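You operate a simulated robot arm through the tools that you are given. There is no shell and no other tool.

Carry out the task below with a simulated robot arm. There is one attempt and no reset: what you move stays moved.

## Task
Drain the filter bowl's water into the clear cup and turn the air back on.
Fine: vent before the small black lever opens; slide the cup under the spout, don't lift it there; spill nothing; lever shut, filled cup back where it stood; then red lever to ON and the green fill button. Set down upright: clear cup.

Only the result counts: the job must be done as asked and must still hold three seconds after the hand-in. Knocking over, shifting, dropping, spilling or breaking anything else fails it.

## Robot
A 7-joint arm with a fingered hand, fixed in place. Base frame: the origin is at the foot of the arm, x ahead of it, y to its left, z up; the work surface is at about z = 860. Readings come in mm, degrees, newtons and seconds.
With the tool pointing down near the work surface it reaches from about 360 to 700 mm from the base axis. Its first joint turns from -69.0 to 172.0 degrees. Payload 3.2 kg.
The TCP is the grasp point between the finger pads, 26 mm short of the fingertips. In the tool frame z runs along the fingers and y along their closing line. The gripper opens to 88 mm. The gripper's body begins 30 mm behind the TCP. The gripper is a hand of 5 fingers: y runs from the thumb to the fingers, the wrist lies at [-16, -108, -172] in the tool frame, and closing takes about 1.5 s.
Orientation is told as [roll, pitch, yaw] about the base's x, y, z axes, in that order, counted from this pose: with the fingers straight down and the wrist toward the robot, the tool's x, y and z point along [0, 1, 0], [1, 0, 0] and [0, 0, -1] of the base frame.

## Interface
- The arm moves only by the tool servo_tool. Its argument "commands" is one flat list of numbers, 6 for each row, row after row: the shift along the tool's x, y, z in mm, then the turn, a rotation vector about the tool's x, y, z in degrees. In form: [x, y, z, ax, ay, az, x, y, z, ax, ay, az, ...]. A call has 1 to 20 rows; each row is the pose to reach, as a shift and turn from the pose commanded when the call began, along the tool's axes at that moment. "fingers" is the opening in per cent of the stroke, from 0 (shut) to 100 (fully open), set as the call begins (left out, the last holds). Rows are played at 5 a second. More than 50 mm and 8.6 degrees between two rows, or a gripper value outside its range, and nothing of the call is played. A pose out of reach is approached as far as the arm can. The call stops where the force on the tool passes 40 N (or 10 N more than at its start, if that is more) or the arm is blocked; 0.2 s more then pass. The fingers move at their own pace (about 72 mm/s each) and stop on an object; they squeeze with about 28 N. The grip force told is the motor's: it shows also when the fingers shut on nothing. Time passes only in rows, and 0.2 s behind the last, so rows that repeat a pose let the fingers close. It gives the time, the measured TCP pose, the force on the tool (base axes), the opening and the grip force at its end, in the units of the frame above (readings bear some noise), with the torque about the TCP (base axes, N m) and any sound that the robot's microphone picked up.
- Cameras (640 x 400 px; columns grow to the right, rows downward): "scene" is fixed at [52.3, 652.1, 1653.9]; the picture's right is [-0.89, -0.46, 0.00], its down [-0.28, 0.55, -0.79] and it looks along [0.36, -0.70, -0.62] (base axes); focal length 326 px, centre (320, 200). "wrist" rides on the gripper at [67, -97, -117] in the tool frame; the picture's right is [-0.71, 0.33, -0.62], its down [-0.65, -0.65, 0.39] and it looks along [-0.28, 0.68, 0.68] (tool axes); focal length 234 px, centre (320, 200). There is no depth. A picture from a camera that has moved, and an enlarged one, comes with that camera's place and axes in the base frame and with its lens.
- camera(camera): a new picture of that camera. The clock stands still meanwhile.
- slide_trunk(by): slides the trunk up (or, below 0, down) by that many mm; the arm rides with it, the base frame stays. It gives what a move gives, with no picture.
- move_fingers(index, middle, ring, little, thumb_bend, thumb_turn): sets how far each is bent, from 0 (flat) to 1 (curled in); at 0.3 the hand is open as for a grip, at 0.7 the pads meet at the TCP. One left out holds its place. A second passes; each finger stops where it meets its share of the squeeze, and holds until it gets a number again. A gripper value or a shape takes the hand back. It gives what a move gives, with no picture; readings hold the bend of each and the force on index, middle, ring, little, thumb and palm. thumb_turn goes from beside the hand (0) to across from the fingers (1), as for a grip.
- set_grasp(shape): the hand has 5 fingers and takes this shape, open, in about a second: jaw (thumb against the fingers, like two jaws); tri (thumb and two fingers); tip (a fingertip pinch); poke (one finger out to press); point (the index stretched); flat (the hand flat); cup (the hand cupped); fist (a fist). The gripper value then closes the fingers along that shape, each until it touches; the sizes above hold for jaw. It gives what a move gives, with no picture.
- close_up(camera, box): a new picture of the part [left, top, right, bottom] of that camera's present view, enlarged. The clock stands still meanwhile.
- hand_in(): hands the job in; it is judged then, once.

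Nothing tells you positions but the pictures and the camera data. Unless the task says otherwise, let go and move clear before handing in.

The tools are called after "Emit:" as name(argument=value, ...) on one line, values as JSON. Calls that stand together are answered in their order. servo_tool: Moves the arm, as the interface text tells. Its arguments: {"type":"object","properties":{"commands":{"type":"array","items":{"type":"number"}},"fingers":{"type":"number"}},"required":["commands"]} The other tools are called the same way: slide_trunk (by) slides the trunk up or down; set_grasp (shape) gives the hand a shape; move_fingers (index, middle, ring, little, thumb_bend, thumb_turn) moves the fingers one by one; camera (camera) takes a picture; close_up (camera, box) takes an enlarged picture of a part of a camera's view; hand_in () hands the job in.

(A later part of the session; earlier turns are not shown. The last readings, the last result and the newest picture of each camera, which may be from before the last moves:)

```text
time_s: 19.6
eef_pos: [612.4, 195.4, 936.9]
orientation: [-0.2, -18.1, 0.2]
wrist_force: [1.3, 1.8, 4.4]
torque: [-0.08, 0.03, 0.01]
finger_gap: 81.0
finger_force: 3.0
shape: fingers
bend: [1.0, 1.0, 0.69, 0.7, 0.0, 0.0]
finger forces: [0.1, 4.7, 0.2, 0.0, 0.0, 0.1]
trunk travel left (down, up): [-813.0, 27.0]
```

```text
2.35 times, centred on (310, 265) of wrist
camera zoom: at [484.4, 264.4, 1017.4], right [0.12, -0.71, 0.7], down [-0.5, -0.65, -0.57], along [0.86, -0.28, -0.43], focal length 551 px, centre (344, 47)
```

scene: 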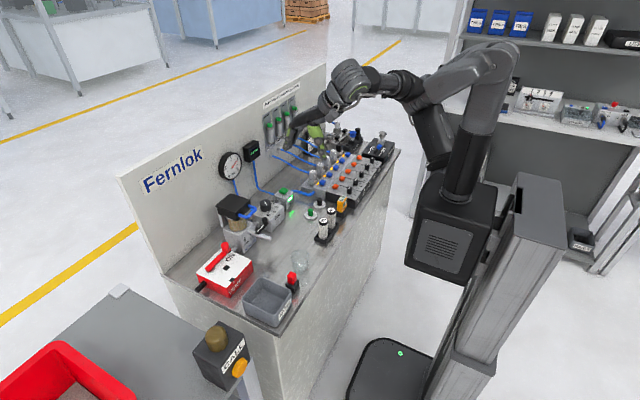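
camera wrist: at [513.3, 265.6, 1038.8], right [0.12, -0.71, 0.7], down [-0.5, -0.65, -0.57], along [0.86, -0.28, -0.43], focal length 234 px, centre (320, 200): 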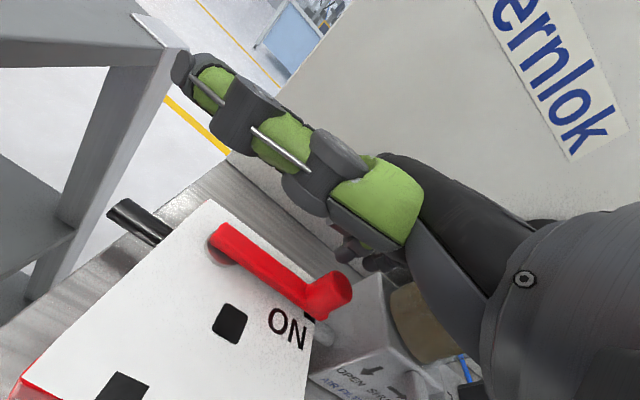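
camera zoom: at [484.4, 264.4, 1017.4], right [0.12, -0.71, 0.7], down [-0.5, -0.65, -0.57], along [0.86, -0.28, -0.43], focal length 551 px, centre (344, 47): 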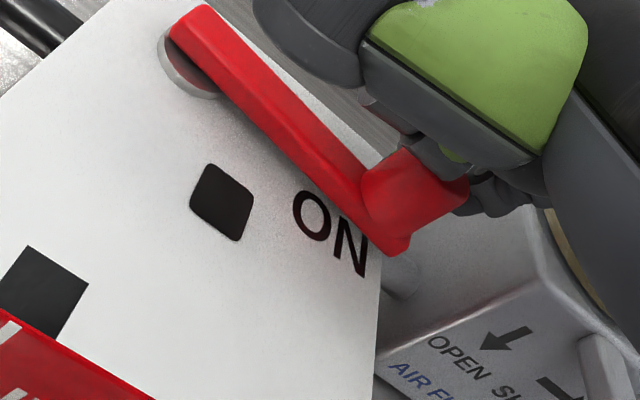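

The knob is following (about 13° so far), with the curled middle finger just touching its top. I'll lift slightly and continue along the arc to about 60°.

Emit:
servo_tool(commands=[1.5, -8.1, -5.8, 0, 0, 0, 3.6, -16.8, -9.7, 0, 0, 0, 5, -25.4, -12.5, 0, 0, 0, 7, -34, -15.2, 0, 0, 0, 12, -42.5, -18, 0, 0, 0, 19, -50.1, -20.5, 0, 0, 0])

Emit:
close_up(camera="scene", box=[195, 210, 275, 290])

Emit:
close_up(camera="wrist", box=[180, 140, 440, 330])

```text
time_s: 21.0
eef_pos: [558.0, 215.6, 939.9]
orientation: [-0.2, -18.0, 0.1]
wrist_force: [0.1, -1.3, -0.9]
torque: [-0.01, -0.05, -0.01]
finger_gap: 81.1
finger_force: 0.5
shape: fingers
bend: [1.0, 1.0, 0.69, 0.7, 0.0, 0.0]
finger forces: [0.1, 0.0, 0.5, 0.0, 0.0, 0.0]
trunk travel left (down, up): [-813.0, 27.0]
```

```text
5.00 times, centred on (235, 250) of scene
camera zoom: at [52.3, 652.1, 1653.9], right [-0.89, -0.46, 0.0], down [-0.28, 0.55, -0.79], along [0.36, -0.7, -0.62], focal length 1628 px, centre (745, -50)
```

zoom: 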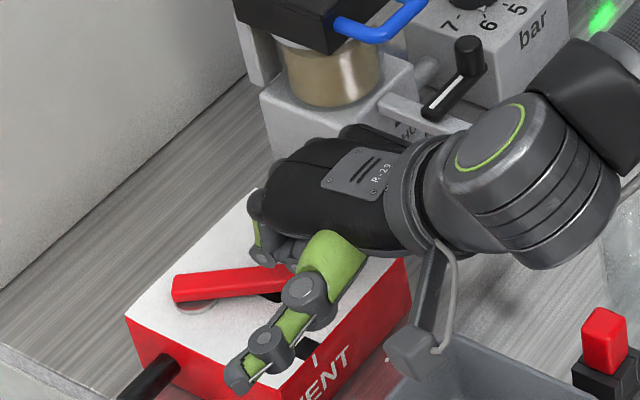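

```text
2.11 times, centred on (310, 235) of wrist
camera zoom: at [429.4, 283.7, 1020.5], right [0.12, -0.71, 0.7], down [-0.5, -0.65, -0.57], along [0.86, -0.28, -0.43], focal length 493 px, centre (341, 126)
```

zoom: 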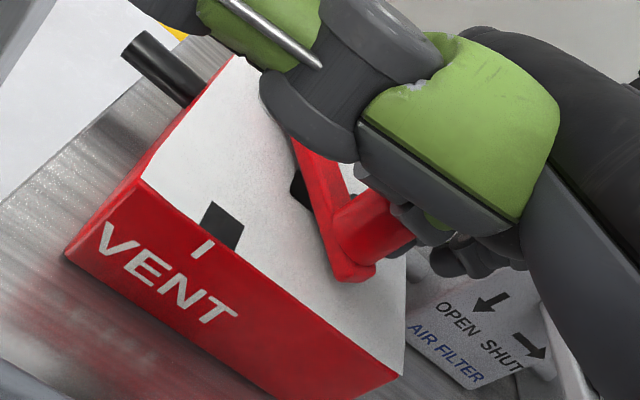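

The lever is about 60° round and moving freely. I'll push it the rest of the way to the VENT mark.

Emit:
servo_tool(commands=[8, -6.7, -2.2, 0, 0, 0, 16.4, -12.4, -4, 0, 0, 0, 25, -15.2, -4.9, 0, 0, 0, 33, -17.1, -5.6, 0, 0, 0, 39, -17.6, -5.7, 0, 0, 0, 39, -17.6, -5.7, 0, 0, 0])

Emit:
close_up(camera="scene", box=[195, 220, 275, 300])

Emit:
close_up(camera="wrist", box=[180, 140, 440, 330])

Emit:
close_up(camera="scene", box=[210, 130, 320, 250])

```text
time_s: 22.4
eef_pos: [539.6, 254.6, 941.1]
orientation: [-0.2, -18.0, 0.1]
wrist_force: [0.3, -0.8, -0.4]
torque: [0.04, -0.02, -0.01]
finger_gap: 81.0
finger_force: 0.3
shape: fingers
bend: [1.0, 1.0, 0.7, 0.7, 0.0, 0.0]
finger forces: [0.0, 0.0, 0.1, 0.1, 0.0, 0.0]
trunk travel left (down, up): [-813.0, 27.0]
```

```text
5.00 times, centred on (235, 260) of scene
camera zoom: at [52.3, 652.1, 1653.9], right [-0.89, -0.46, 0.0], down [-0.28, 0.55, -0.79], along [0.36, -0.7, -0.62], focal length 1628 px, centre (745, -100)
```

zoom: 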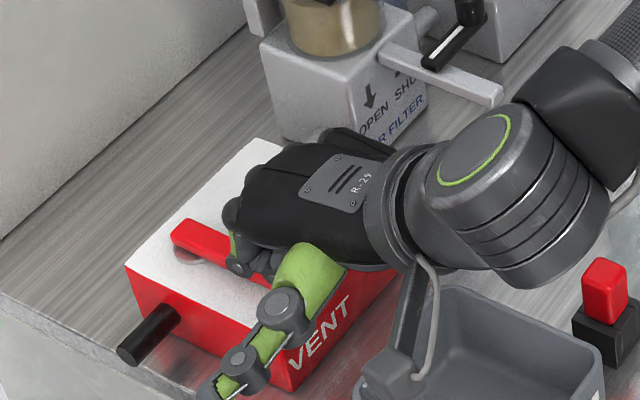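

```text
2.11 times, centred on (310, 235) of wrist
camera zoom: at [412.0, 322.6, 1021.2], right [0.12, -0.71, 0.7], down [-0.5, -0.65, -0.57], along [0.86, -0.28, -0.43], focal length 493 px, centre (341, 126)
```

zoom: 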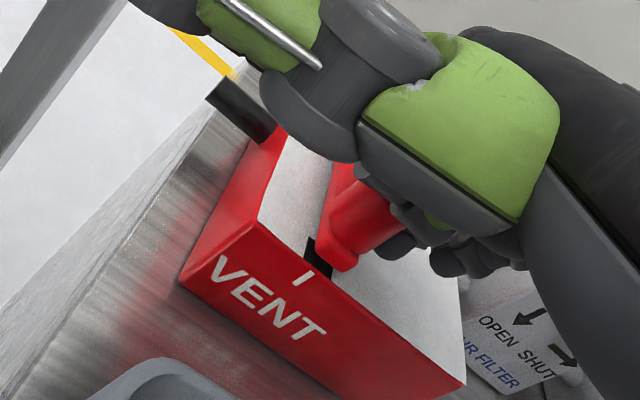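

```text
3.33 times, centred on (265, 190) of scene
camera zoom: at [52.3, 652.1, 1653.9], right [-0.89, -0.46, 0.0], down [-0.28, 0.55, -0.79], along [0.36, -0.7, -0.62], focal length 1085 px, centre (503, 233)
```

zoom: 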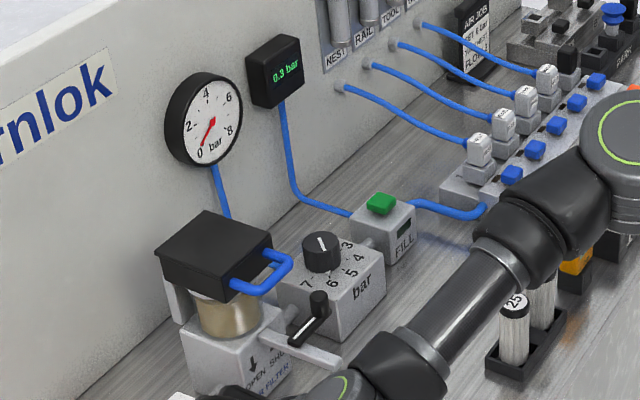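

The gauge is falling and the display shows 0.3 bar, so the air is venting. I'll nudge a few more mm so the lever sits fully on the VENT mark.

Emit:
servo_tool(commands=[2, 0, 0, 0, 0, 0, 4, 0, 0, 0, 0, 0, 5, 0, 0, 0, 0, 0, 5, 0, 0, 0, 0, 0])

Emit:
close_up(camera="wrist", box=[180, 140, 440, 330])

Emit:
close_up(camera="scene", box=[225, 130, 305, 190])

```text
time_s: 23.4
eef_pos: [540.3, 257.7, 939.9]
orientation: [-0.1, -18.1, -0.1]
wrist_force: [-0.4, -6.7, 0.1]
torque: [-0.09, -0.03, -0.12]
finger_gap: 81.0
finger_force: 3.4
shape: fingers
bend: [1.0, 1.0, 0.7, 0.7, 0.0, 0.0]
finger forces: [0.0, 0.1, 7.1, 0.1, 0.0, 0.0]
trunk travel left (down, up): [-813.0, 27.0]
```

```text
2.11 times, centred on (310, 235) of wrist
camera zoom: at [412.5, 325.6, 1021.1], right [0.12, -0.71, 0.7], down [-0.5, -0.65, -0.57], along [0.86, -0.28, -0.43], focal length 493 px, centre (341, 126)
```

zoom: 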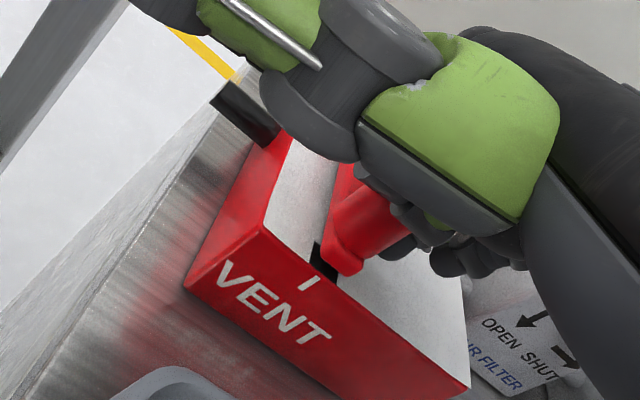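

```text
6.67 times, centred on (265, 160) of scene
camera zoom: at [52.3, 652.1, 1653.9], right [-0.89, -0.46, 0.0], down [-0.28, 0.55, -0.79], along [0.36, -0.7, -0.62], focal length 2171 px, centre (687, 467)
```

zoom: 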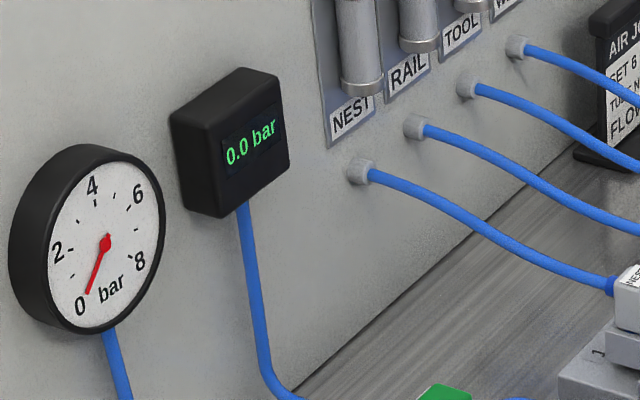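

The display reads 0.0 bar and the lever is at its stop on VENT. Now I'll back off the knob, lift, and move toward the open middle of the bench to turn the hand for the cup.

Emit:
servo_tool(commands=[-5, 0, 0, 0, 0, 0, -9, 0, 0, 0, 0, 0, -9, 7.7, -23.8, 0, 0, 0, -9, 15.5, -47.5, 0, 0, 0, -9, 23.2, -71.3, 0, 0, 0, -9, 30.9, -95, 0, 0, 0, -20, 20, -115, 0, 0, 0, -40, 0, -130, 0, 0, 0, -65, -25, -140, 5, 0, 0, -90, -45, -145, 10, 0, 0, -115, -60, -150, 15, 0, 0, -140, -70, -150, 18, 0, 0, -140, -70, -150, 18, 0, 0])

Emit:
set_grasp(shape="tri")

Emit:
camera(camera="scene")

Emit:
camera(camera="wrist")

```text
time_s: 26.2
eef_pos: [426.3, 120.7, 1062.1]
orientation: [-0.2, 0.1, 0.1]
wrist_force: [0.5, 0.0, 0.4]
torque: [-0.03, 0.0, -0.02]
finger_gap: 81.2
finger_force: 0.0
shape: fingers
bend: [1.0, 1.0, 0.7, 0.7, 0.0, 0.0]
finger forces: [0.1, 0.0, 0.0, 0.0, 0.1, 0.1]
trunk travel left (down, up): [-813.0, 27.0]
```

```text
time_s: 27.1
eef_pos: [427.8, 120.3, 1060.8]
orientation: [-0.1, 0.0, 0.0]
wrist_force: [-0.2, 0.0, 0.1]
torque: [-0.01, -0.02, -0.01]
finger_gap: 88.1
finger_force: 0.0
shape: tri
bend: [0.3, 0.3, 0.99, 0.99, 0.3, 0.97]
finger forces: [0.0, 0.0, 0.0, 0.0, 0.1, 0.0]
trunk travel left (down, up): [-813.0, 27.0]
```

```text
taken
```

scene: 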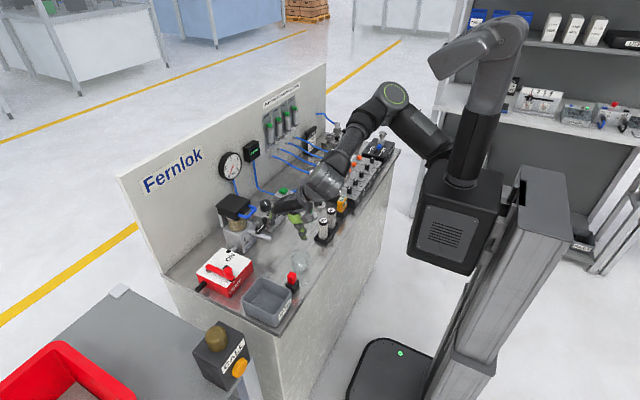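

```text
taken
camera wrist: at [330.4, 189.0, 1178.2], right [0.33, -0.71, 0.63], down [-0.65, -0.65, -0.39], along [0.68, -0.28, -0.68], focal length 234 px, centre (320, 200)
```

wrist: 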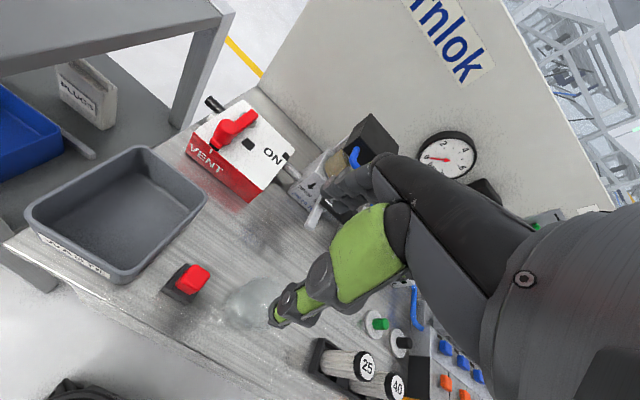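

The lever shows VENT, and the hand is over the open bench in a thumb-and-two-fingers shape. Now I'll yaw it 90° so the fingers will close on the cup's left and right sides.

Emit:
servo_tool(commands=[-3, -2, -4, 0, 0, -7.5, -6, -4, -8, 0, 0, -15, -9, -6, -12, 0, 0, -22.5, -12, -8, -16, 0, 0, -30, -15, -10, -20, 0, 0, -37.5, -18, -12, -20, 0, 0, -45, -21, -14, -20, 0, 0, -52.5, -24, -16, -20, 0, 0, -60, -27, -18, -20, 0, 0, -67.5, -30, -20, -20, 0, 0, -75, -32, -22, -20, 0, 0, -82.5, -34, -24, -20, 0, 0, -90, -34, -24, -20, 0, 0, -90])

Emit:
camera(camera="wrist")

Emit:
camera(camera="scene")

```text
time_s: 29.9
eef_pos: [329.4, 109.1, 1133.5]
orientation: [0.5, 3.1, 80.2]
wrist_force: [0.6, 0.7, -0.5]
torque: [-0.02, -0.01, -0.02]
finger_gap: 87.9
finger_force: 0.2
shape: tri
bend: [0.3, 0.3, 0.99, 0.99, 0.3, 0.97]
finger forces: [0.1, 0.0, 0.0, 0.0, 0.0, 0.0]
out of reach, approached as far as the arm can: row 10, 11, 12, 13
trunk travel left (down, up): [-813.0, 27.0]
```

```text
taken
camera wrist: at [250.6, 32.4, 1254.8], right [0.76, 0.24, 0.6], down [0.52, -0.77, -0.36], along [0.38, 0.59, -0.72], focal length 234 px, centre (320, 200)
```

wrist: 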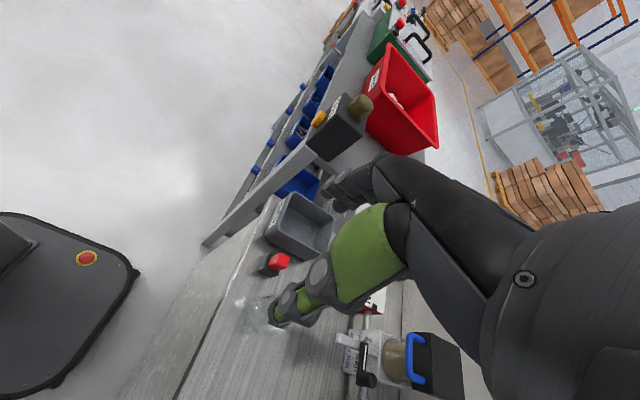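

```text
taken
```

scene: 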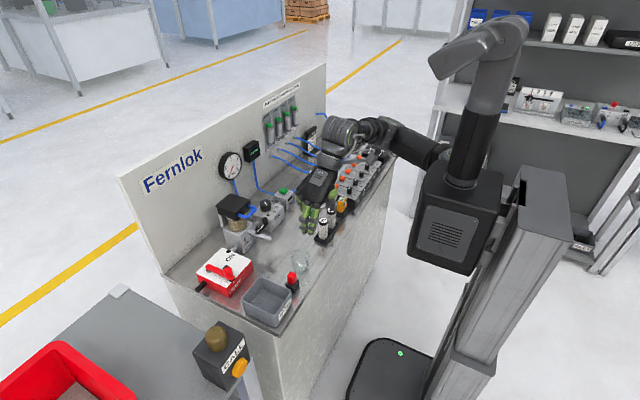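

The yaw stops near 80° in this arm posture. I'll settle for about 65°, then tilt the fingers forward, which should leave the hand on my side of the spout.

Emit:
servo_tool(commands=[-18, 0, 13, -1, 0, 4, -36, -1, 26, -2, 0, 8, -54, -1, 40, -3, 0, 12, -72, -1, 53, -3, 0, 15, -72, -1, 53, -3, 0, 15])

```text
time_s: 31.1
eef_pos: [401.4, 92.3, 1078.5]
orientation: [0.1, 0.0, 65.2]
wrist_force: [-0.5, -0.2, 0.1]
torque: [-0.01, 0.02, -0.02]
finger_gap: 88.1
finger_force: 0.2
shape: tri
bend: [0.3, 0.3, 0.99, 0.99, 0.3, 0.97]
finger forces: [0.0, 0.0, 0.0, 0.0, 0.1, 0.0]
trunk travel left (down, up): [-813.0, 27.0]
```

Emit:
servo_tool(commands=[0, 0, 0, 0, -8, 0, 0, 0, 0, 0, -16, 0, 0, 0, 0, 0, -24, 0, 0, 0, 0, 0, -32, 0, 0, 0, 0, 0, -40, 0, 0, 0, 0, 0, -40, 0])

Emit:
camera(camera="wrist")

Emit:
close_up(camera="scene", box=[220, 140, 380, 280])

```text
time_s: 32.5
eef_pos: [401.0, 91.7, 1078.6]
orientation: [-39.9, 0.1, 65.2]
wrist_force: [0.1, -0.4, -1.5]
torque: [0.03, 0.01, 0.03]
finger_gap: 87.8
finger_force: 0.1
shape: tri
bend: [0.3, 0.3, 0.99, 0.99, 0.3, 0.97]
finger forces: [0.0, 0.0, 0.1, 0.1, 0.0, 0.1]
trunk travel left (down, up): [-813.0, 27.0]
```

```text
taken
camera wrist: at [246.3, 57.7, 1124.2], right [0.27, 0.24, 0.93], down [0.4, -0.91, 0.12], along [0.87, 0.34, -0.34], focal length 234 px, centre (320, 200)
```

wrist: 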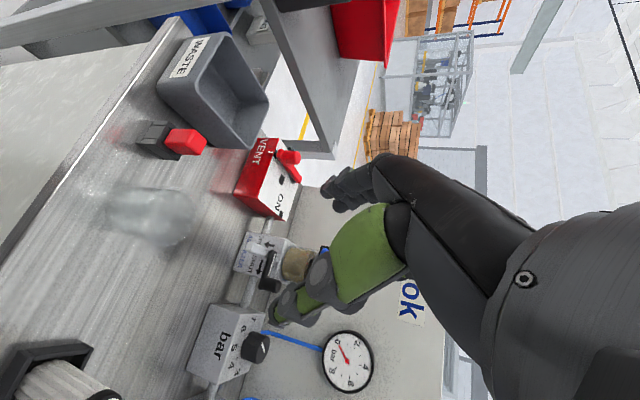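

```text
2.86 times, centred on (300, 210) of scene
camera zoom: at [52.3, 652.1, 1653.9], right [-0.89, -0.46, 0.0], down [-0.28, 0.55, -0.79], along [0.36, -0.7, -0.62], focal length 930 px, centre (377, 171)
```

zoom: 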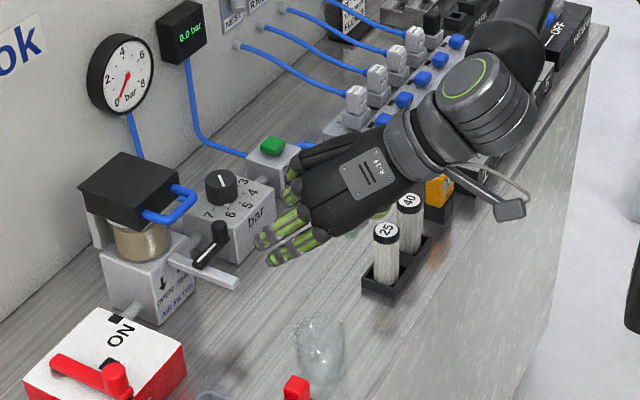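

The tilted pose is reachable. Now I'll look closely at the cup, spout and lever from this low wrist view to fix their positions.

Emit:
close_up(camera="wrist", box=[60, 100, 220, 260])

Emit:
close_up(camera="wrist", box=[200, 180, 340, 320])

Emit:
close_up(camera="scene", box=[270, 235, 330, 295])

```text
2.50 times, centred on (140, 180) of wrist
camera zoom: at [246.3, 57.7, 1124.2], right [0.27, 0.24, 0.93], down [0.4, -0.91, 0.12], along [0.87, 0.34, -0.34], focal length 585 px, centre (770, 250)
```

zoom: 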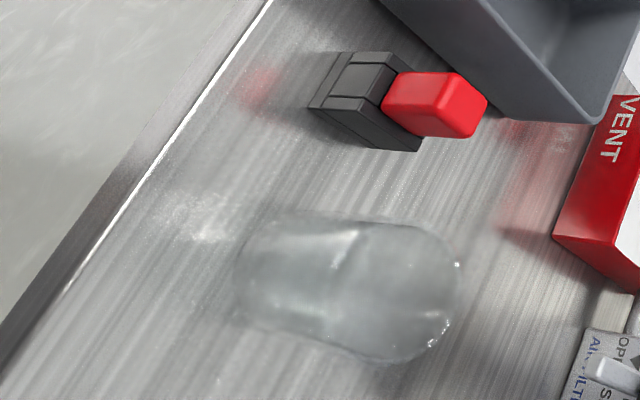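

```text
2.86 times, centred on (270, 250) of wrist
camera zoom: at [246.3, 57.7, 1124.2], right [0.27, 0.24, 0.93], down [0.4, -0.91, 0.12], along [0.87, 0.34, -0.34], focal length 669 px, centre (463, 57)
```

zoom: 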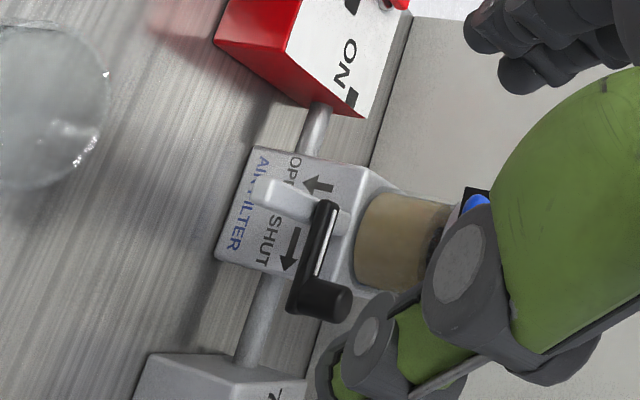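

```text
6.67 times, centred on (300, 265) of scene
camera zoom: at [52.3, 652.1, 1653.9], right [-0.89, -0.46, 0.0], down [-0.28, 0.55, -0.79], along [0.36, -0.7, -0.62], focal length 2171 px, centre (453, -233)
```

zoom: 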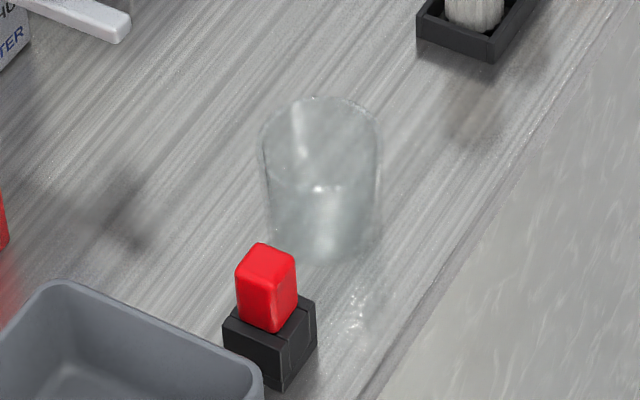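

Emit:
close_up(camera="scene", box=[235, 210, 280, 245])

Emit:
close_up(camera="wrist", box=[235, 205, 290, 260])

```text
11.43 times, centred on (258, 228) of scene
camera zoom: at [52.3, 652.1, 1653.9], right [-0.89, -0.46, 0.0], down [-0.28, 0.55, -0.79], along [0.36, -0.7, -0.62], focal length 3722 px, centre (1034, -114)
```

zoom: 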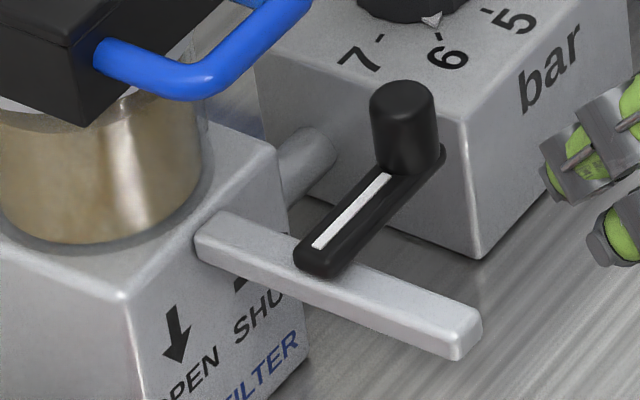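

```text
7.27 times, centred on (262, 232) of wrist
camera zoom: at [246.3, 57.7, 1124.2], right [0.27, 0.24, 0.93], down [0.4, -0.91, 0.12], along [0.87, 0.34, -0.34], focal length 1703 px, centre (738, -36)
```

zoom: 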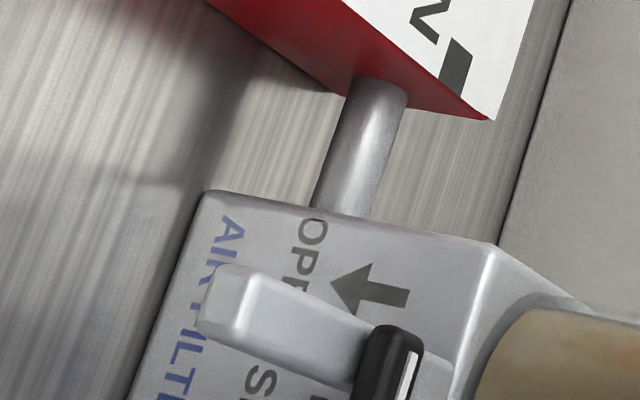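

The spout tip is at about (521, 84), underside near z 926, and the cup is centred at about (410, 87), 55 mm tall, so it fits under. I'll swing the hand a bit further in yaw and tilt it lower for a side grip, testing reach while still high.

Emit:
servo_tool(commands=[0, 0, 0, -3.2, 0, -3.8, 0, 0, 0, -6.4, 0, -7.6, 0, 0, 0, -8.4, 0, -10, 0, 0, 0, -8.4, 0, -10])

Emit:
servo_tool(commands=[0, 0, 0, 0, -5, 0, 0, 0, 0, 0, -10, 0, 0, 0, 0, 0, -15, 0, 0, 0, 0, 0, -15, 0])

```text
time_s: 33.5
eef_pos: [401.8, 90.7, 1077.5]
orientation: [-39.9, 0.1, 78.2]
wrist_force: [-0.7, -0.4, -0.1]
torque: [0.01, -0.02, -0.02]
finger_gap: 87.9
finger_force: 0.1
shape: tri
bend: [0.3, 0.3, 0.99, 0.99, 0.3, 0.97]
finger forces: [0.0, 0.0, 0.0, 0.0, 0.1, 0.0]
trunk travel left (down, up): [-813.0, 27.0]
```

```text
time_s: 34.5
eef_pos: [400.0, 92.2, 1077.6]
orientation: [-54.8, 0.1, 78.1]
wrist_force: [-0.3, 0.2, -0.5]
torque: [-0.01, -0.04, -0.01]
finger_gap: 88.1
finger_force: 0.1
shape: tri
bend: [0.3, 0.3, 0.99, 0.99, 0.3, 0.97]
finger forces: [0.1, 0.0, 0.1, 0.1, 0.0, 0.1]
trunk travel left (down, up): [-813.0, 27.0]
```

The 55° tilt works here. I'll keep ring and little fingers stretched out of the way, set index, middle and thumb slightly wider than the cup, and line up over it before lowering with the trunk.

Emit:
move_fingers(index=0.36, middle=0.36, ring=0.22, little=0.2, thumb_bend=0.36, thumb_turn=1.0)

Emit:
servo_tool(commands=[-3.8, -3, 5.4, 0, 0, 0, -3.8, -3, 5.4, 0, 0, 0])

Emit:
slide_trunk(by=-90)

Emit:
camera(camera="wrist")

Emit:
close_up(camera="scene", box=[230, 190, 370, 310])

```text
time_s: 35.5
eef_pos: [401.0, 91.8, 1078.2]
orientation: [-54.8, 0.1, 78.1]
wrist_force: [1.1, 0.5, 0.3]
torque: [0.01, -0.02, 0.02]
finger_gap: 75.7
finger_force: 0.1
shape: fingers
bend: [0.36, 0.36, 0.22, 0.2, 0.36, 0.98]
finger forces: [0.0, 0.0, 0.0, 0.0, 0.0, 0.1]
trunk travel left (down, up): [-813.0, 27.0]
```

```text
time_s: 36.1
eef_pos: [406.8, 88.9, 1077.5]
orientation: [-54.9, 0.1, 78.2]
wrist_force: [-0.7, 0.7, -0.2]
torque: [-0.02, 0.0, -0.03]
finger_gap: 75.8
finger_force: 0.0
shape: fingers
bend: [0.36, 0.36, 0.22, 0.2, 0.36, 0.98]
finger forces: [0.0, 0.0, 0.0, 0.0, 0.0, 0.0]
trunk travel left (down, up): [-813.0, 27.0]
```

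```text
time_s: 37.3
eef_pos: [406.0, 87.8, 987.7]
orientation: [-54.9, 0.0, 78.3]
wrist_force: [0.6, -0.6, -0.3]
torque: [0.0, 0.01, 0.03]
finger_gap: 75.8
finger_force: 0.1
shape: fingers
bend: [0.36, 0.36, 0.22, 0.2, 0.36, 0.98]
finger forces: [0.0, 0.1, 0.1, 0.1, 0.0, 0.0]
trunk travel left (down, up): [-723.0, 117.0]
```

```text
taken
camera wrist: at [255.9, 21.4, 999.9], right [-0.03, 0.35, 0.94], down [0.54, -0.78, 0.31], along [0.84, 0.52, -0.16], focal length 234 px, centre (320, 200)
```

wrist: 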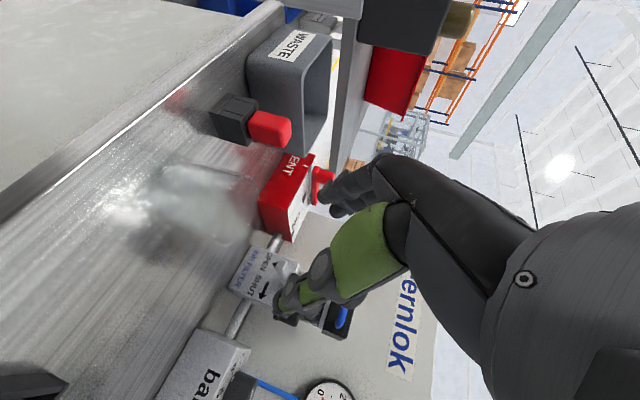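

```text
3.33 times, centred on (300, 250) of scene
camera zoom: at [52.3, 652.1, 1653.9], right [-0.89, -0.46, 0.0], down [-0.28, 0.55, -0.79], along [0.36, -0.7, -0.62], focal length 1085 px, centre (387, 33)
```

zoom: 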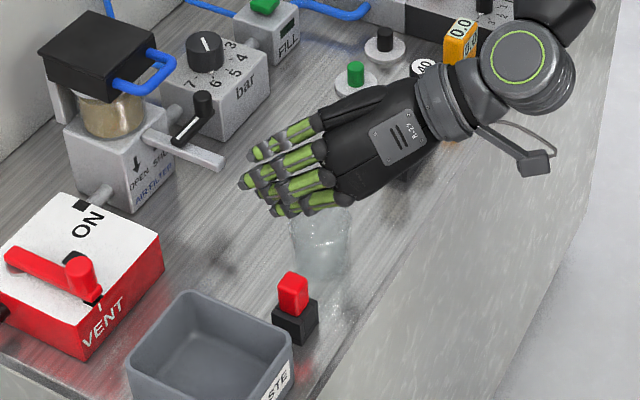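

The hand is aligned above the cup, with the red plunger close on its left. I'll shift 6 mm to the right for clearance, then lower in two stages.

Emit:
servo_tool(commands=[-0.7, -5.9, 1.0, 0, 0, 0, -0.7, -5.9, 1.0, 0, 0, 0])

Emit:
slide_trunk(by=-45)

Emit:
close_up(camera="scene", box=[260, 210, 350, 300])

Emit:
camera(camera="wrist")

```text
time_s: 37.9
eef_pos: [406.5, 81.5, 987.7]
orientation: [-54.8, 0.1, 78.2]
wrist_force: [0.9, 1.0, -0.1]
torque: [-0.02, 0.02, -0.02]
finger_gap: 75.8
finger_force: 0.1
shape: fingers
bend: [0.36, 0.36, 0.22, 0.2, 0.36, 0.98]
finger forces: [0.1, 0.0, 0.0, 0.1, 0.0, 0.1]
trunk travel left (down, up): [-723.0, 117.0]
```

```text
time_s: 38.8
eef_pos: [405.8, 83.3, 942.0]
orientation: [-54.9, 0.1, 78.2]
wrist_force: [-0.4, 0.1, -0.5]
torque: [-0.04, -0.01, 0.02]
finger_gap: 75.7
finger_force: 0.1
shape: fingers
bend: [0.36, 0.36, 0.22, 0.2, 0.36, 0.98]
finger forces: [0.1, 0.0, 0.0, 0.0, 0.0, 0.0]
trunk travel left (down, up): [-678.0, 162.0]
```

```text
4.44 times, centred on (305, 255) of scene
camera zoom: at [52.3, 652.1, 1653.9], right [-0.89, -0.46, 0.0], down [-0.28, 0.55, -0.79], along [0.36, -0.7, -0.62], focal length 1447 px, centre (387, -44)
```

zoom: 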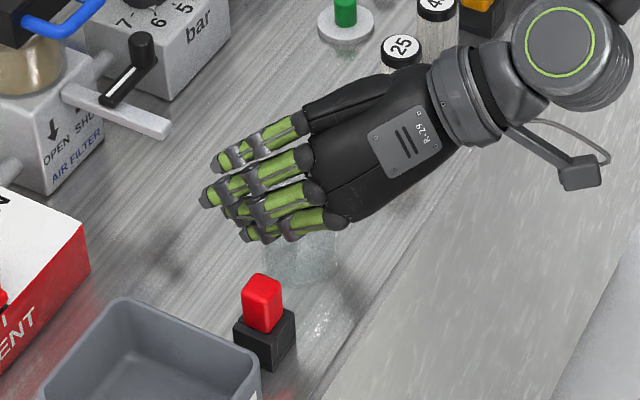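

```text
taken
camera wrist: at [255.9, 15.9, 954.9], right [-0.03, 0.35, 0.94], down [0.54, -0.78, 0.31], along [0.84, 0.52, -0.16], focal length 234 px, centre (320, 200)
```

wrist: 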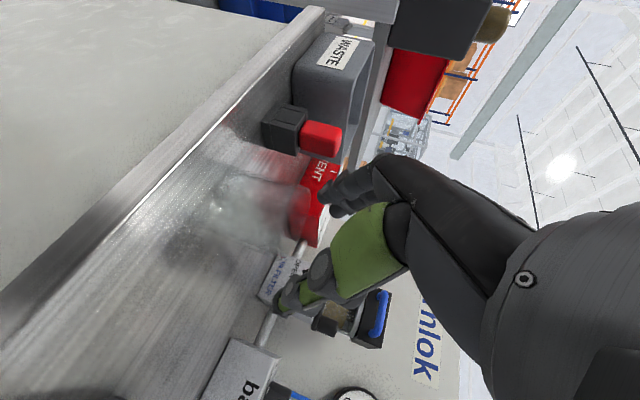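

Clearances look right: the plunger is about 10 mm from the nearest knuckle. I'll lower the last 40 mm and look again before closing.

Emit:
slide_trunk(by=-30)

Emit:
slide_trunk(by=-9)

Emit:
close_up(camera="scene", box=[270, 220, 340, 290])

Emit:
close_up(camera="wrist", box=[150, 80, 420, 330])

```text
time_s: 39.6
eef_pos: [406.1, 82.6, 912.6]
orientation: [-54.9, 0.1, 78.2]
wrist_force: [-0.5, 0.1, 0.1]
torque: [0.02, -0.03, 0.0]
finger_gap: 75.8
finger_force: 0.1
shape: fingers
bend: [0.36, 0.36, 0.22, 0.2, 0.36, 0.98]
finger forces: [0.0, 0.0, 0.1, 0.0, 0.0, 0.0]
trunk travel left (down, up): [-648.0, 192.0]
```

```text
time_s: 40.1
eef_pos: [407.0, 83.7, 903.6]
orientation: [-55.0, 0.0, 78.3]
wrist_force: [0.2, -0.2, -0.4]
torque: [0.02, -0.01, -0.02]
finger_gap: 75.9
finger_force: 0.0
shape: fingers
bend: [0.36, 0.36, 0.22, 0.2, 0.36, 0.98]
finger forces: [0.0, 0.1, 0.1, 0.1, 0.1, 0.0]
trunk travel left (down, up): [-639.0, 201.0]
```

```text
5.71 times, centred on (305, 255) of scene
camera zoom: at [52.3, 652.1, 1653.9], right [-0.89, -0.46, 0.0], down [-0.28, 0.55, -0.79], along [0.36, -0.7, -0.62], focal length 1861 px, centre (406, -114)
```

zoom: 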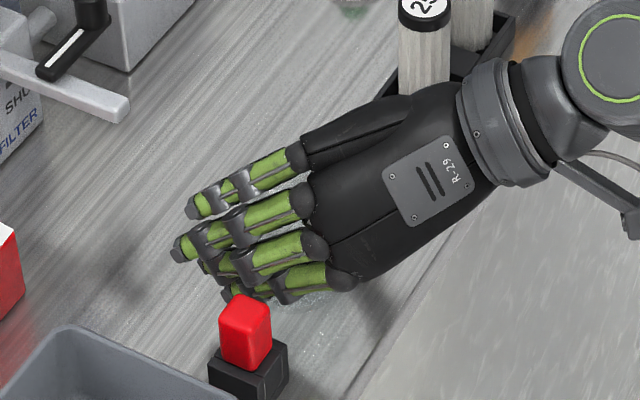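

```text
1.60 times, centred on (285, 205) of wrist
camera zoom: at [255.9, 15.9, 915.9], right [-0.03, 0.35, 0.94], down [0.54, -0.78, 0.31], along [0.84, 0.52, -0.16], focal length 375 px, centre (376, 192)
```

zoom: 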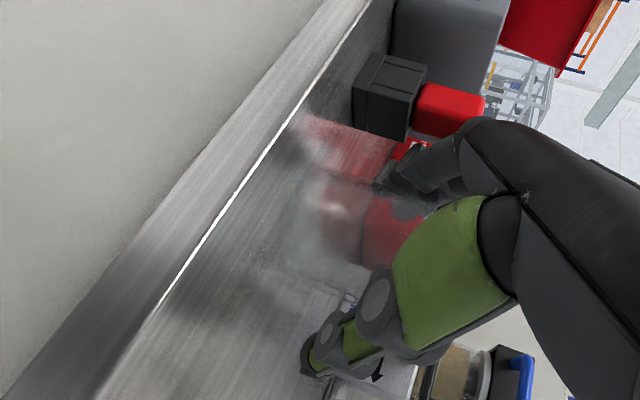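

No contact yet. I'll close index, middle and thumb a little at a time and watch the finger forces.

Emit:
move_fingers(index=0.44, middle=0.44, thumb_bend=0.44)

Emit:
move_fingers(index=0.47, middle=0.47, thumb_bend=0.47)

Emit:
close_up(camera="scene", box=[270, 220, 340, 290])

Emit:
close_up(camera="wrist", box=[200, 150, 380, 330])

```text
time_s: 41.1
eef_pos: [407.9, 82.3, 904.0]
orientation: [-54.8, 0.1, 78.3]
wrist_force: [0.0, 0.6, 0.8]
torque: [0.01, 0.0, 0.04]
finger_gap: 59.6
finger_force: 0.6
shape: fingers
bend: [0.44, 0.44, 0.22, 0.2, 0.44, 0.99]
finger forces: [0.4, 0.0, 0.0, 0.0, 0.2, 0.0]
trunk travel left (down, up): [-639.0, 201.0]
```

```text
time_s: 42.1
eef_pos: [406.2, 83.2, 903.2]
orientation: [-54.9, 0.2, 78.3]
wrist_force: [-0.2, -1.1, 0.7]
torque: [0.05, 0.04, -0.01]
finger_gap: 58.2
finger_force: 2.5
shape: fingers
bend: [0.45, 0.47, 0.22, 0.2, 0.45, 0.99]
finger forces: [2.6, 0.0, 0.1, 0.0, 2.2, 0.1]
trunk travel left (down, up): [-639.0, 201.0]
```

```text
5.71 times, centred on (305, 255) of scene
camera zoom: at [52.3, 652.1, 1653.9], right [-0.89, -0.46, 0.0], down [-0.28, 0.55, -0.79], along [0.36, -0.7, -0.62], focal length 1861 px, centre (406, -114)
```

zoom: 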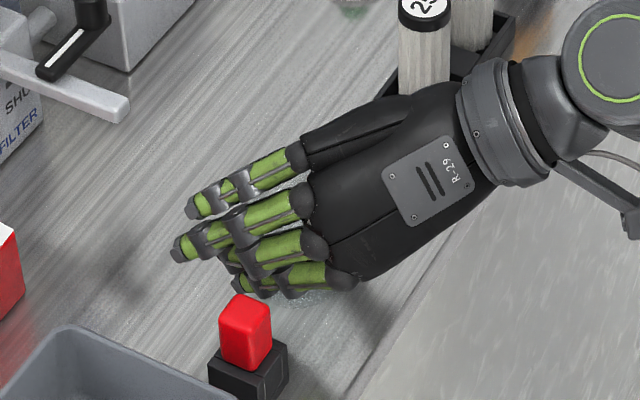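

```text
2.22 times, centred on (290, 240) of wrist
camera zoom: at [256.0, 15.9, 916.0], right [-0.03, 0.35, 0.94], down [0.54, -0.78, 0.31], along [0.84, 0.52, -0.16], focal length 520 px, centre (387, 111)
```

zoom: 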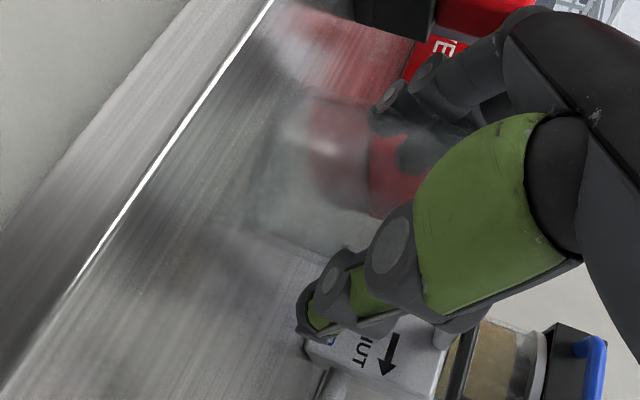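

Index and thumb now hold the cup lightly (about 2.5 N each). I'll firm the grip slightly.

Emit:
move_fingers(index=0.49, middle=0.5, thumb_bend=0.49)

```text
time_s: 43.1
eef_pos: [407.0, 83.3, 902.7]
orientation: [-54.9, 0.1, 78.1]
wrist_force: [0.3, 0.6, 0.8]
torque: [0.06, -0.04, 0.0]
finger_gap: 57.1
finger_force: 3.6
shape: fingers
bend: [0.45, 0.49, 0.22, 0.2, 0.46, 1.0]
finger forces: [3.9, 0.4, 0.1, 0.1, 4.0, 0.0]
trunk travel left (down, up): [-639.0, 201.0]
```

The grip is balanced at about 4 N. I'll slide the cup 40 mm straight ahead at constant height and check.

Emit:
servo_tool(commands=[-2.25, 0.82, 3.2, 0, 0, 0, -5.63, 2.05, 8.0, 0, 0, 0, -9.6, 3.5, 13.6, 0, 0, 0, -13.5, 4.9, 19.2, 0, 0, 0, -18, 6.5, 25.6, 0, 0, 0, -22.5, 8.2, 32, 0, 0, 0, -22.5, 8.2, 32, 0, 0, 0])

Emit:
close_up(camera="scene", box=[240, 200, 340, 290])

Emit:
close_up(camera="wrist", box=[200, 150, 380, 330])

```text
time_s: 44.7
eef_pos: [446.2, 82.7, 903.7]
orientation: [-54.9, 0.2, 78.2]
wrist_force: [-0.4, -0.3, 0.3]
torque: [0.0, 0.0, 0.02]
finger_gap: 57.2
finger_force: 4.4
shape: fingers
bend: [0.45, 0.49, 0.22, 0.2, 0.46, 1.0]
finger forces: [3.9, 0.4, 0.1, 0.1, 4.1, 0.0]
trunk travel left (down, up): [-639.0, 201.0]
```

```text
4.44 times, centred on (290, 245) of scene
camera zoom: at [52.3, 652.1, 1653.9], right [-0.89, -0.46, 0.0], down [-0.28, 0.55, -0.79], along [0.36, -0.7, -0.62], focal length 1447 px, centre (453, 0)
```

zoom: 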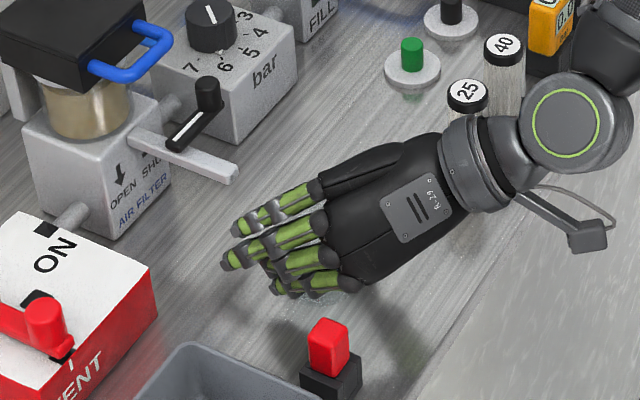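

```text
2.22 times, centred on (290, 240) of wrist
camera zoom: at [295.9, 15.5, 916.2], right [-0.03, 0.35, 0.94], down [0.54, -0.78, 0.31], along [0.84, 0.52, -0.16], focal length 520 px, centre (387, 111)
```

zoom: 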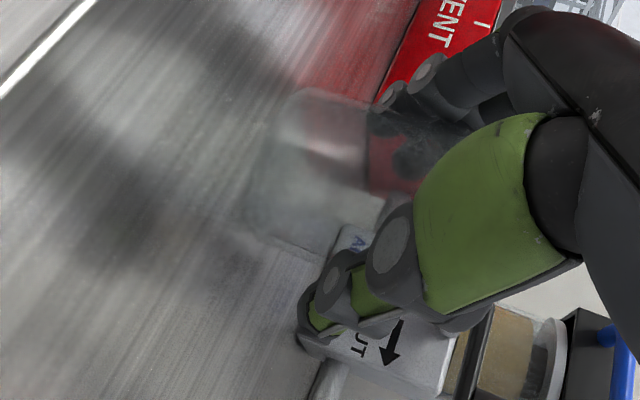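

The cup follows cleanly at constant height. I'll continue 45 mm and check the fingers against the spout.

Emit:
servo_tool(commands=[-3.4, 1.2, 4.8, 0, 0, 0, -8, 2.9, 11.4, 0, 0, 0, -12.6, 4.6, 17.9, 0, 0, 0, -17.1, 6.2, 24.3, 0, 0, 0, -21.6, 7.8, 30.7, 0, 0, 0, -25.3, 9.2, 36, 0, 0, 0, -25.3, 9.2, 36, 0, 0, 0])

Emit:
close_up(camera="scene", box=[225, 190, 325, 280])

Emit:
close_up(camera="wrist", box=[200, 150, 380, 330])

```text
time_s: 46.3
eef_pos: [491.8, 83.1, 903.6]
orientation: [-54.8, 0.1, 78.2]
wrist_force: [1.1, -0.4, -0.4]
torque: [0.01, -0.03, -0.01]
finger_gap: 57.2
finger_force: 4.1
shape: fingers
bend: [0.45, 0.49, 0.22, 0.2, 0.46, 1.0]
finger forces: [3.7, 0.5, 0.0, 0.0, 4.1, 0.1]
trunk travel left (down, up): [-639.0, 201.0]
```

```text
4.44 times, centred on (275, 235) of scene
camera zoom: at [52.3, 652.1, 1653.9], right [-0.89, -0.46, 0.0], down [-0.28, 0.55, -0.79], along [0.36, -0.7, -0.62], focal length 1447 px, centre (520, 44)
```

zoom: 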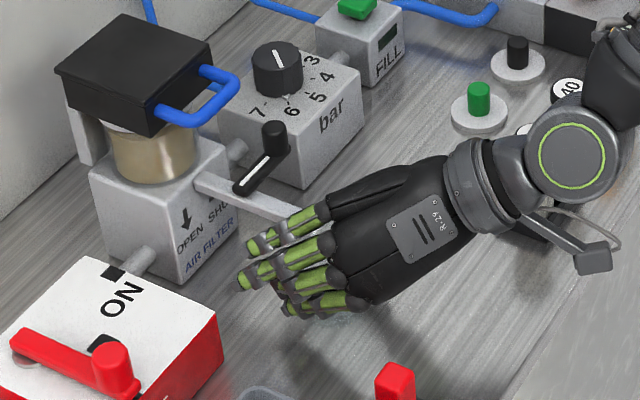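

```text
2.22 times, centred on (290, 240) of wrist
camera zoom: at [341.2, 16.0, 916.7], right [-0.03, 0.35, 0.94], down [0.54, -0.78, 0.31], along [0.84, 0.52, -0.16], focal length 520 px, centre (387, 111)
```

zoom: 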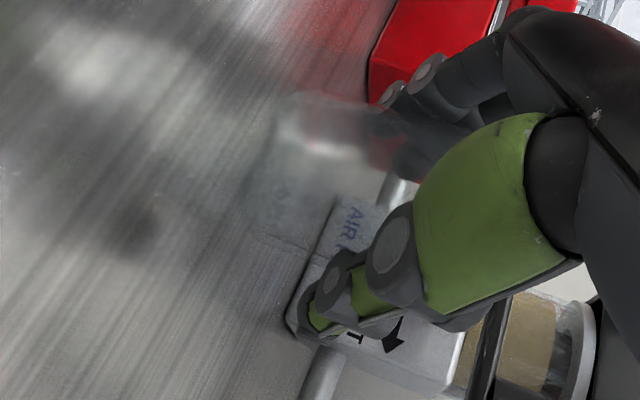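

Everything is clear and force-free. The cup centre is about (494, 83); I'll slide it the last ~31 mm under the spout tip.

Emit:
servo_tool(commands=[-3.4, 1.5, 4.85, 0, 0, 0, -6.8, 3.1, 9.7, 0, 0, 0, -10.2, 4.6, 14.5, 0, 0, 0, -13.6, 6.2, 19.4, 0, 0, 0, -17.06, 7.73, 24.25, 0, 0, 0, -17.06, 7.73, 24.25, 0, 0, 0])

Emit:
close_up(camera="scene", box=[225, 190, 325, 280])

Emit:
close_up(camera="wrist", box=[200, 150, 380, 330])

```text
time_s: 47.7
eef_pos: [522.0, 84.8, 904.3]
orientation: [-54.8, 0.0, 78.2]
wrist_force: [0.4, -0.1, -0.9]
torque: [0.01, 0.03, -0.01]
finger_gap: 57.4
finger_force: 4.2
shape: fingers
bend: [0.45, 0.49, 0.22, 0.2, 0.46, 1.0]
finger forces: [3.8, 0.6, 0.0, 0.1, 4.2, 0.1]
trunk travel left (down, up): [-639.0, 201.0]
```

```text
4.44 times, centred on (275, 235) of scene
camera zoom: at [52.3, 652.1, 1653.9], right [-0.89, -0.46, 0.0], down [-0.28, 0.55, -0.79], along [0.36, -0.7, -0.62], focal length 1447 px, centre (520, 44)
```

zoom: 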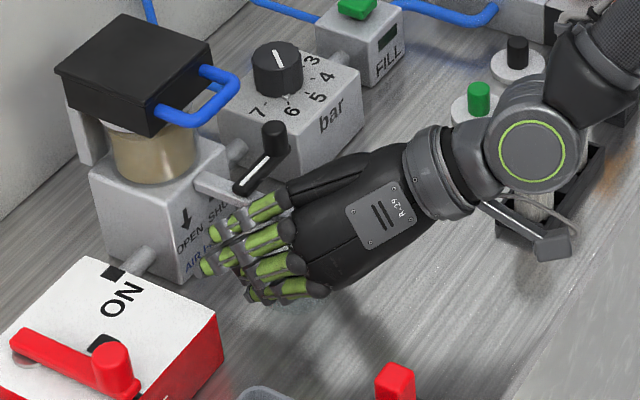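

```text
2.22 times, centred on (290, 240) of wrist
camera zoom: at [371.8, 17.6, 916.6], right [-0.03, 0.35, 0.94], down [0.54, -0.78, 0.31], along [0.84, 0.52, -0.16], focal length 520 px, centre (387, 111)
```

zoom: 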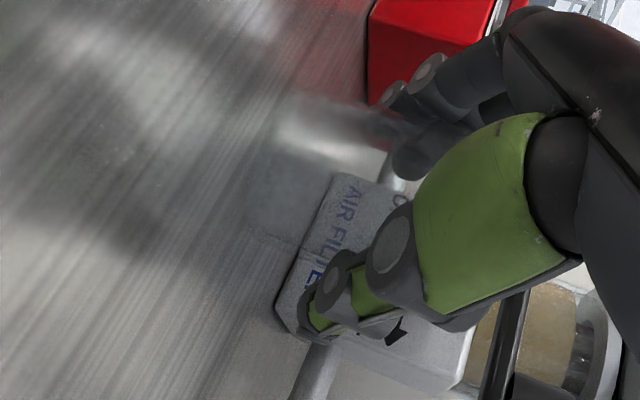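

The cup is under the spout. Now I'll release it gently and back the hand straight out along its own axis.

Emit:
move_fingers(index=0.43, middle=0.43, thumb_bend=0.43)

Emit:
move_fingers(index=0.35, middle=0.35, thumb_bend=0.35)

Emit:
servo_tool(commands=[4, 0, -5.7, 0, 0, 0, 8, 0, -11.4, 0, 0, 0, 12, 0, -17.1, 0, 0, 0, 16, 0, -22.9, 0, 0, 0, 20.1, 0, -28.6, 0, 0, 0, 20.1, 0, -28.6, 0, 0, 0])

Emit:
close_up(camera="scene", box=[225, 190, 325, 280])

Emit:
close_up(camera="wrist", box=[200, 150, 380, 330])

```text
time_s: 48.7
eef_pos: [522.5, 84.9, 903.5]
orientation: [-54.9, 0.2, 78.2]
wrist_force: [-0.3, -1.0, -0.8]
torque: [0.0, 0.01, -0.06]
finger_gap: 60.5
finger_force: 0.0
shape: fingers
bend: [0.43, 0.43, 0.22, 0.2, 0.43, 0.99]
finger forces: [0.0, 0.0, 0.0, 0.1, 0.0, 0.1]
trunk travel left (down, up): [-639.0, 201.0]
```

```text
time_s: 49.7
eef_pos: [522.2, 84.6, 904.4]
orientation: [-54.9, 0.1, 78.2]
wrist_force: [-0.1, 0.3, -0.2]
torque: [-0.03, 0.0, 0.03]
finger_gap: 77.3
finger_force: 0.0
shape: fingers
bend: [0.35, 0.35, 0.22, 0.2, 0.35, 0.98]
finger forces: [0.1, 0.0, 0.1, 0.0, 0.0, 0.0]
trunk travel left (down, up): [-639.0, 201.0]
```

```text
time_s: 51.1
eef_pos: [486.2, 90.9, 902.4]
orientation: [-54.9, 0.1, 78.3]
wrist_force: [-0.3, 1.0, 0.0]
torque: [0.01, -0.02, -0.02]
finger_gap: 77.0
finger_force: 0.1
shape: fingers
bend: [0.35, 0.35, 0.22, 0.2, 0.35, 0.98]
finger forces: [0.1, 0.1, 0.0, 0.0, 0.1, 0.0]
trunk travel left (down, up): [-639.0, 201.0]
```

```text
4.44 times, centred on (275, 235) of scene
camera zoom: at [52.3, 652.1, 1653.9], right [-0.89, -0.46, 0.0], down [-0.28, 0.55, -0.79], along [0.36, -0.7, -0.62], focal length 1447 px, centre (520, 44)
```

zoom: 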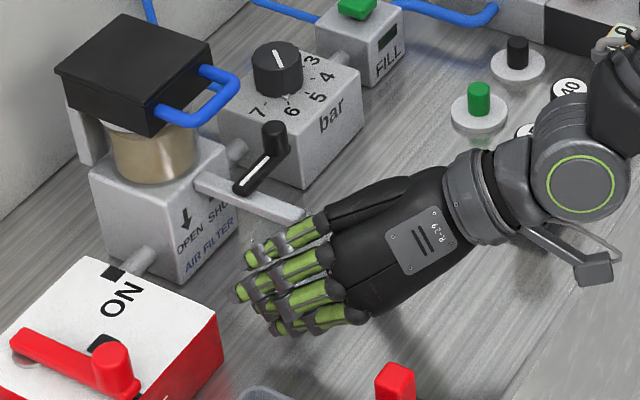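

```text
2.22 times, centred on (290, 240) of wrist
camera zoom: at [336.9, 24.5, 915.6], right [-0.03, 0.35, 0.94], down [0.54, -0.78, 0.31], along [0.84, 0.52, -0.16], focal length 520 px, centre (387, 111)
```

zoom: 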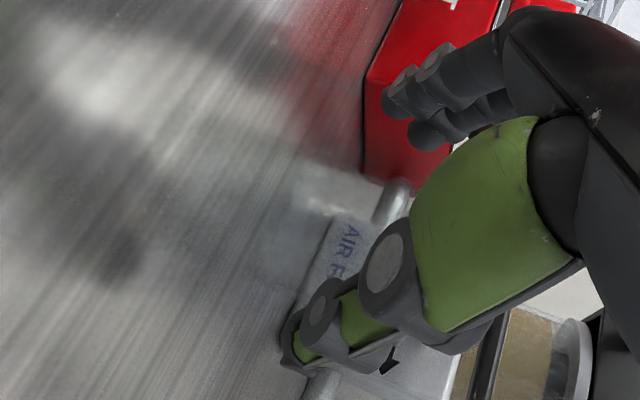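

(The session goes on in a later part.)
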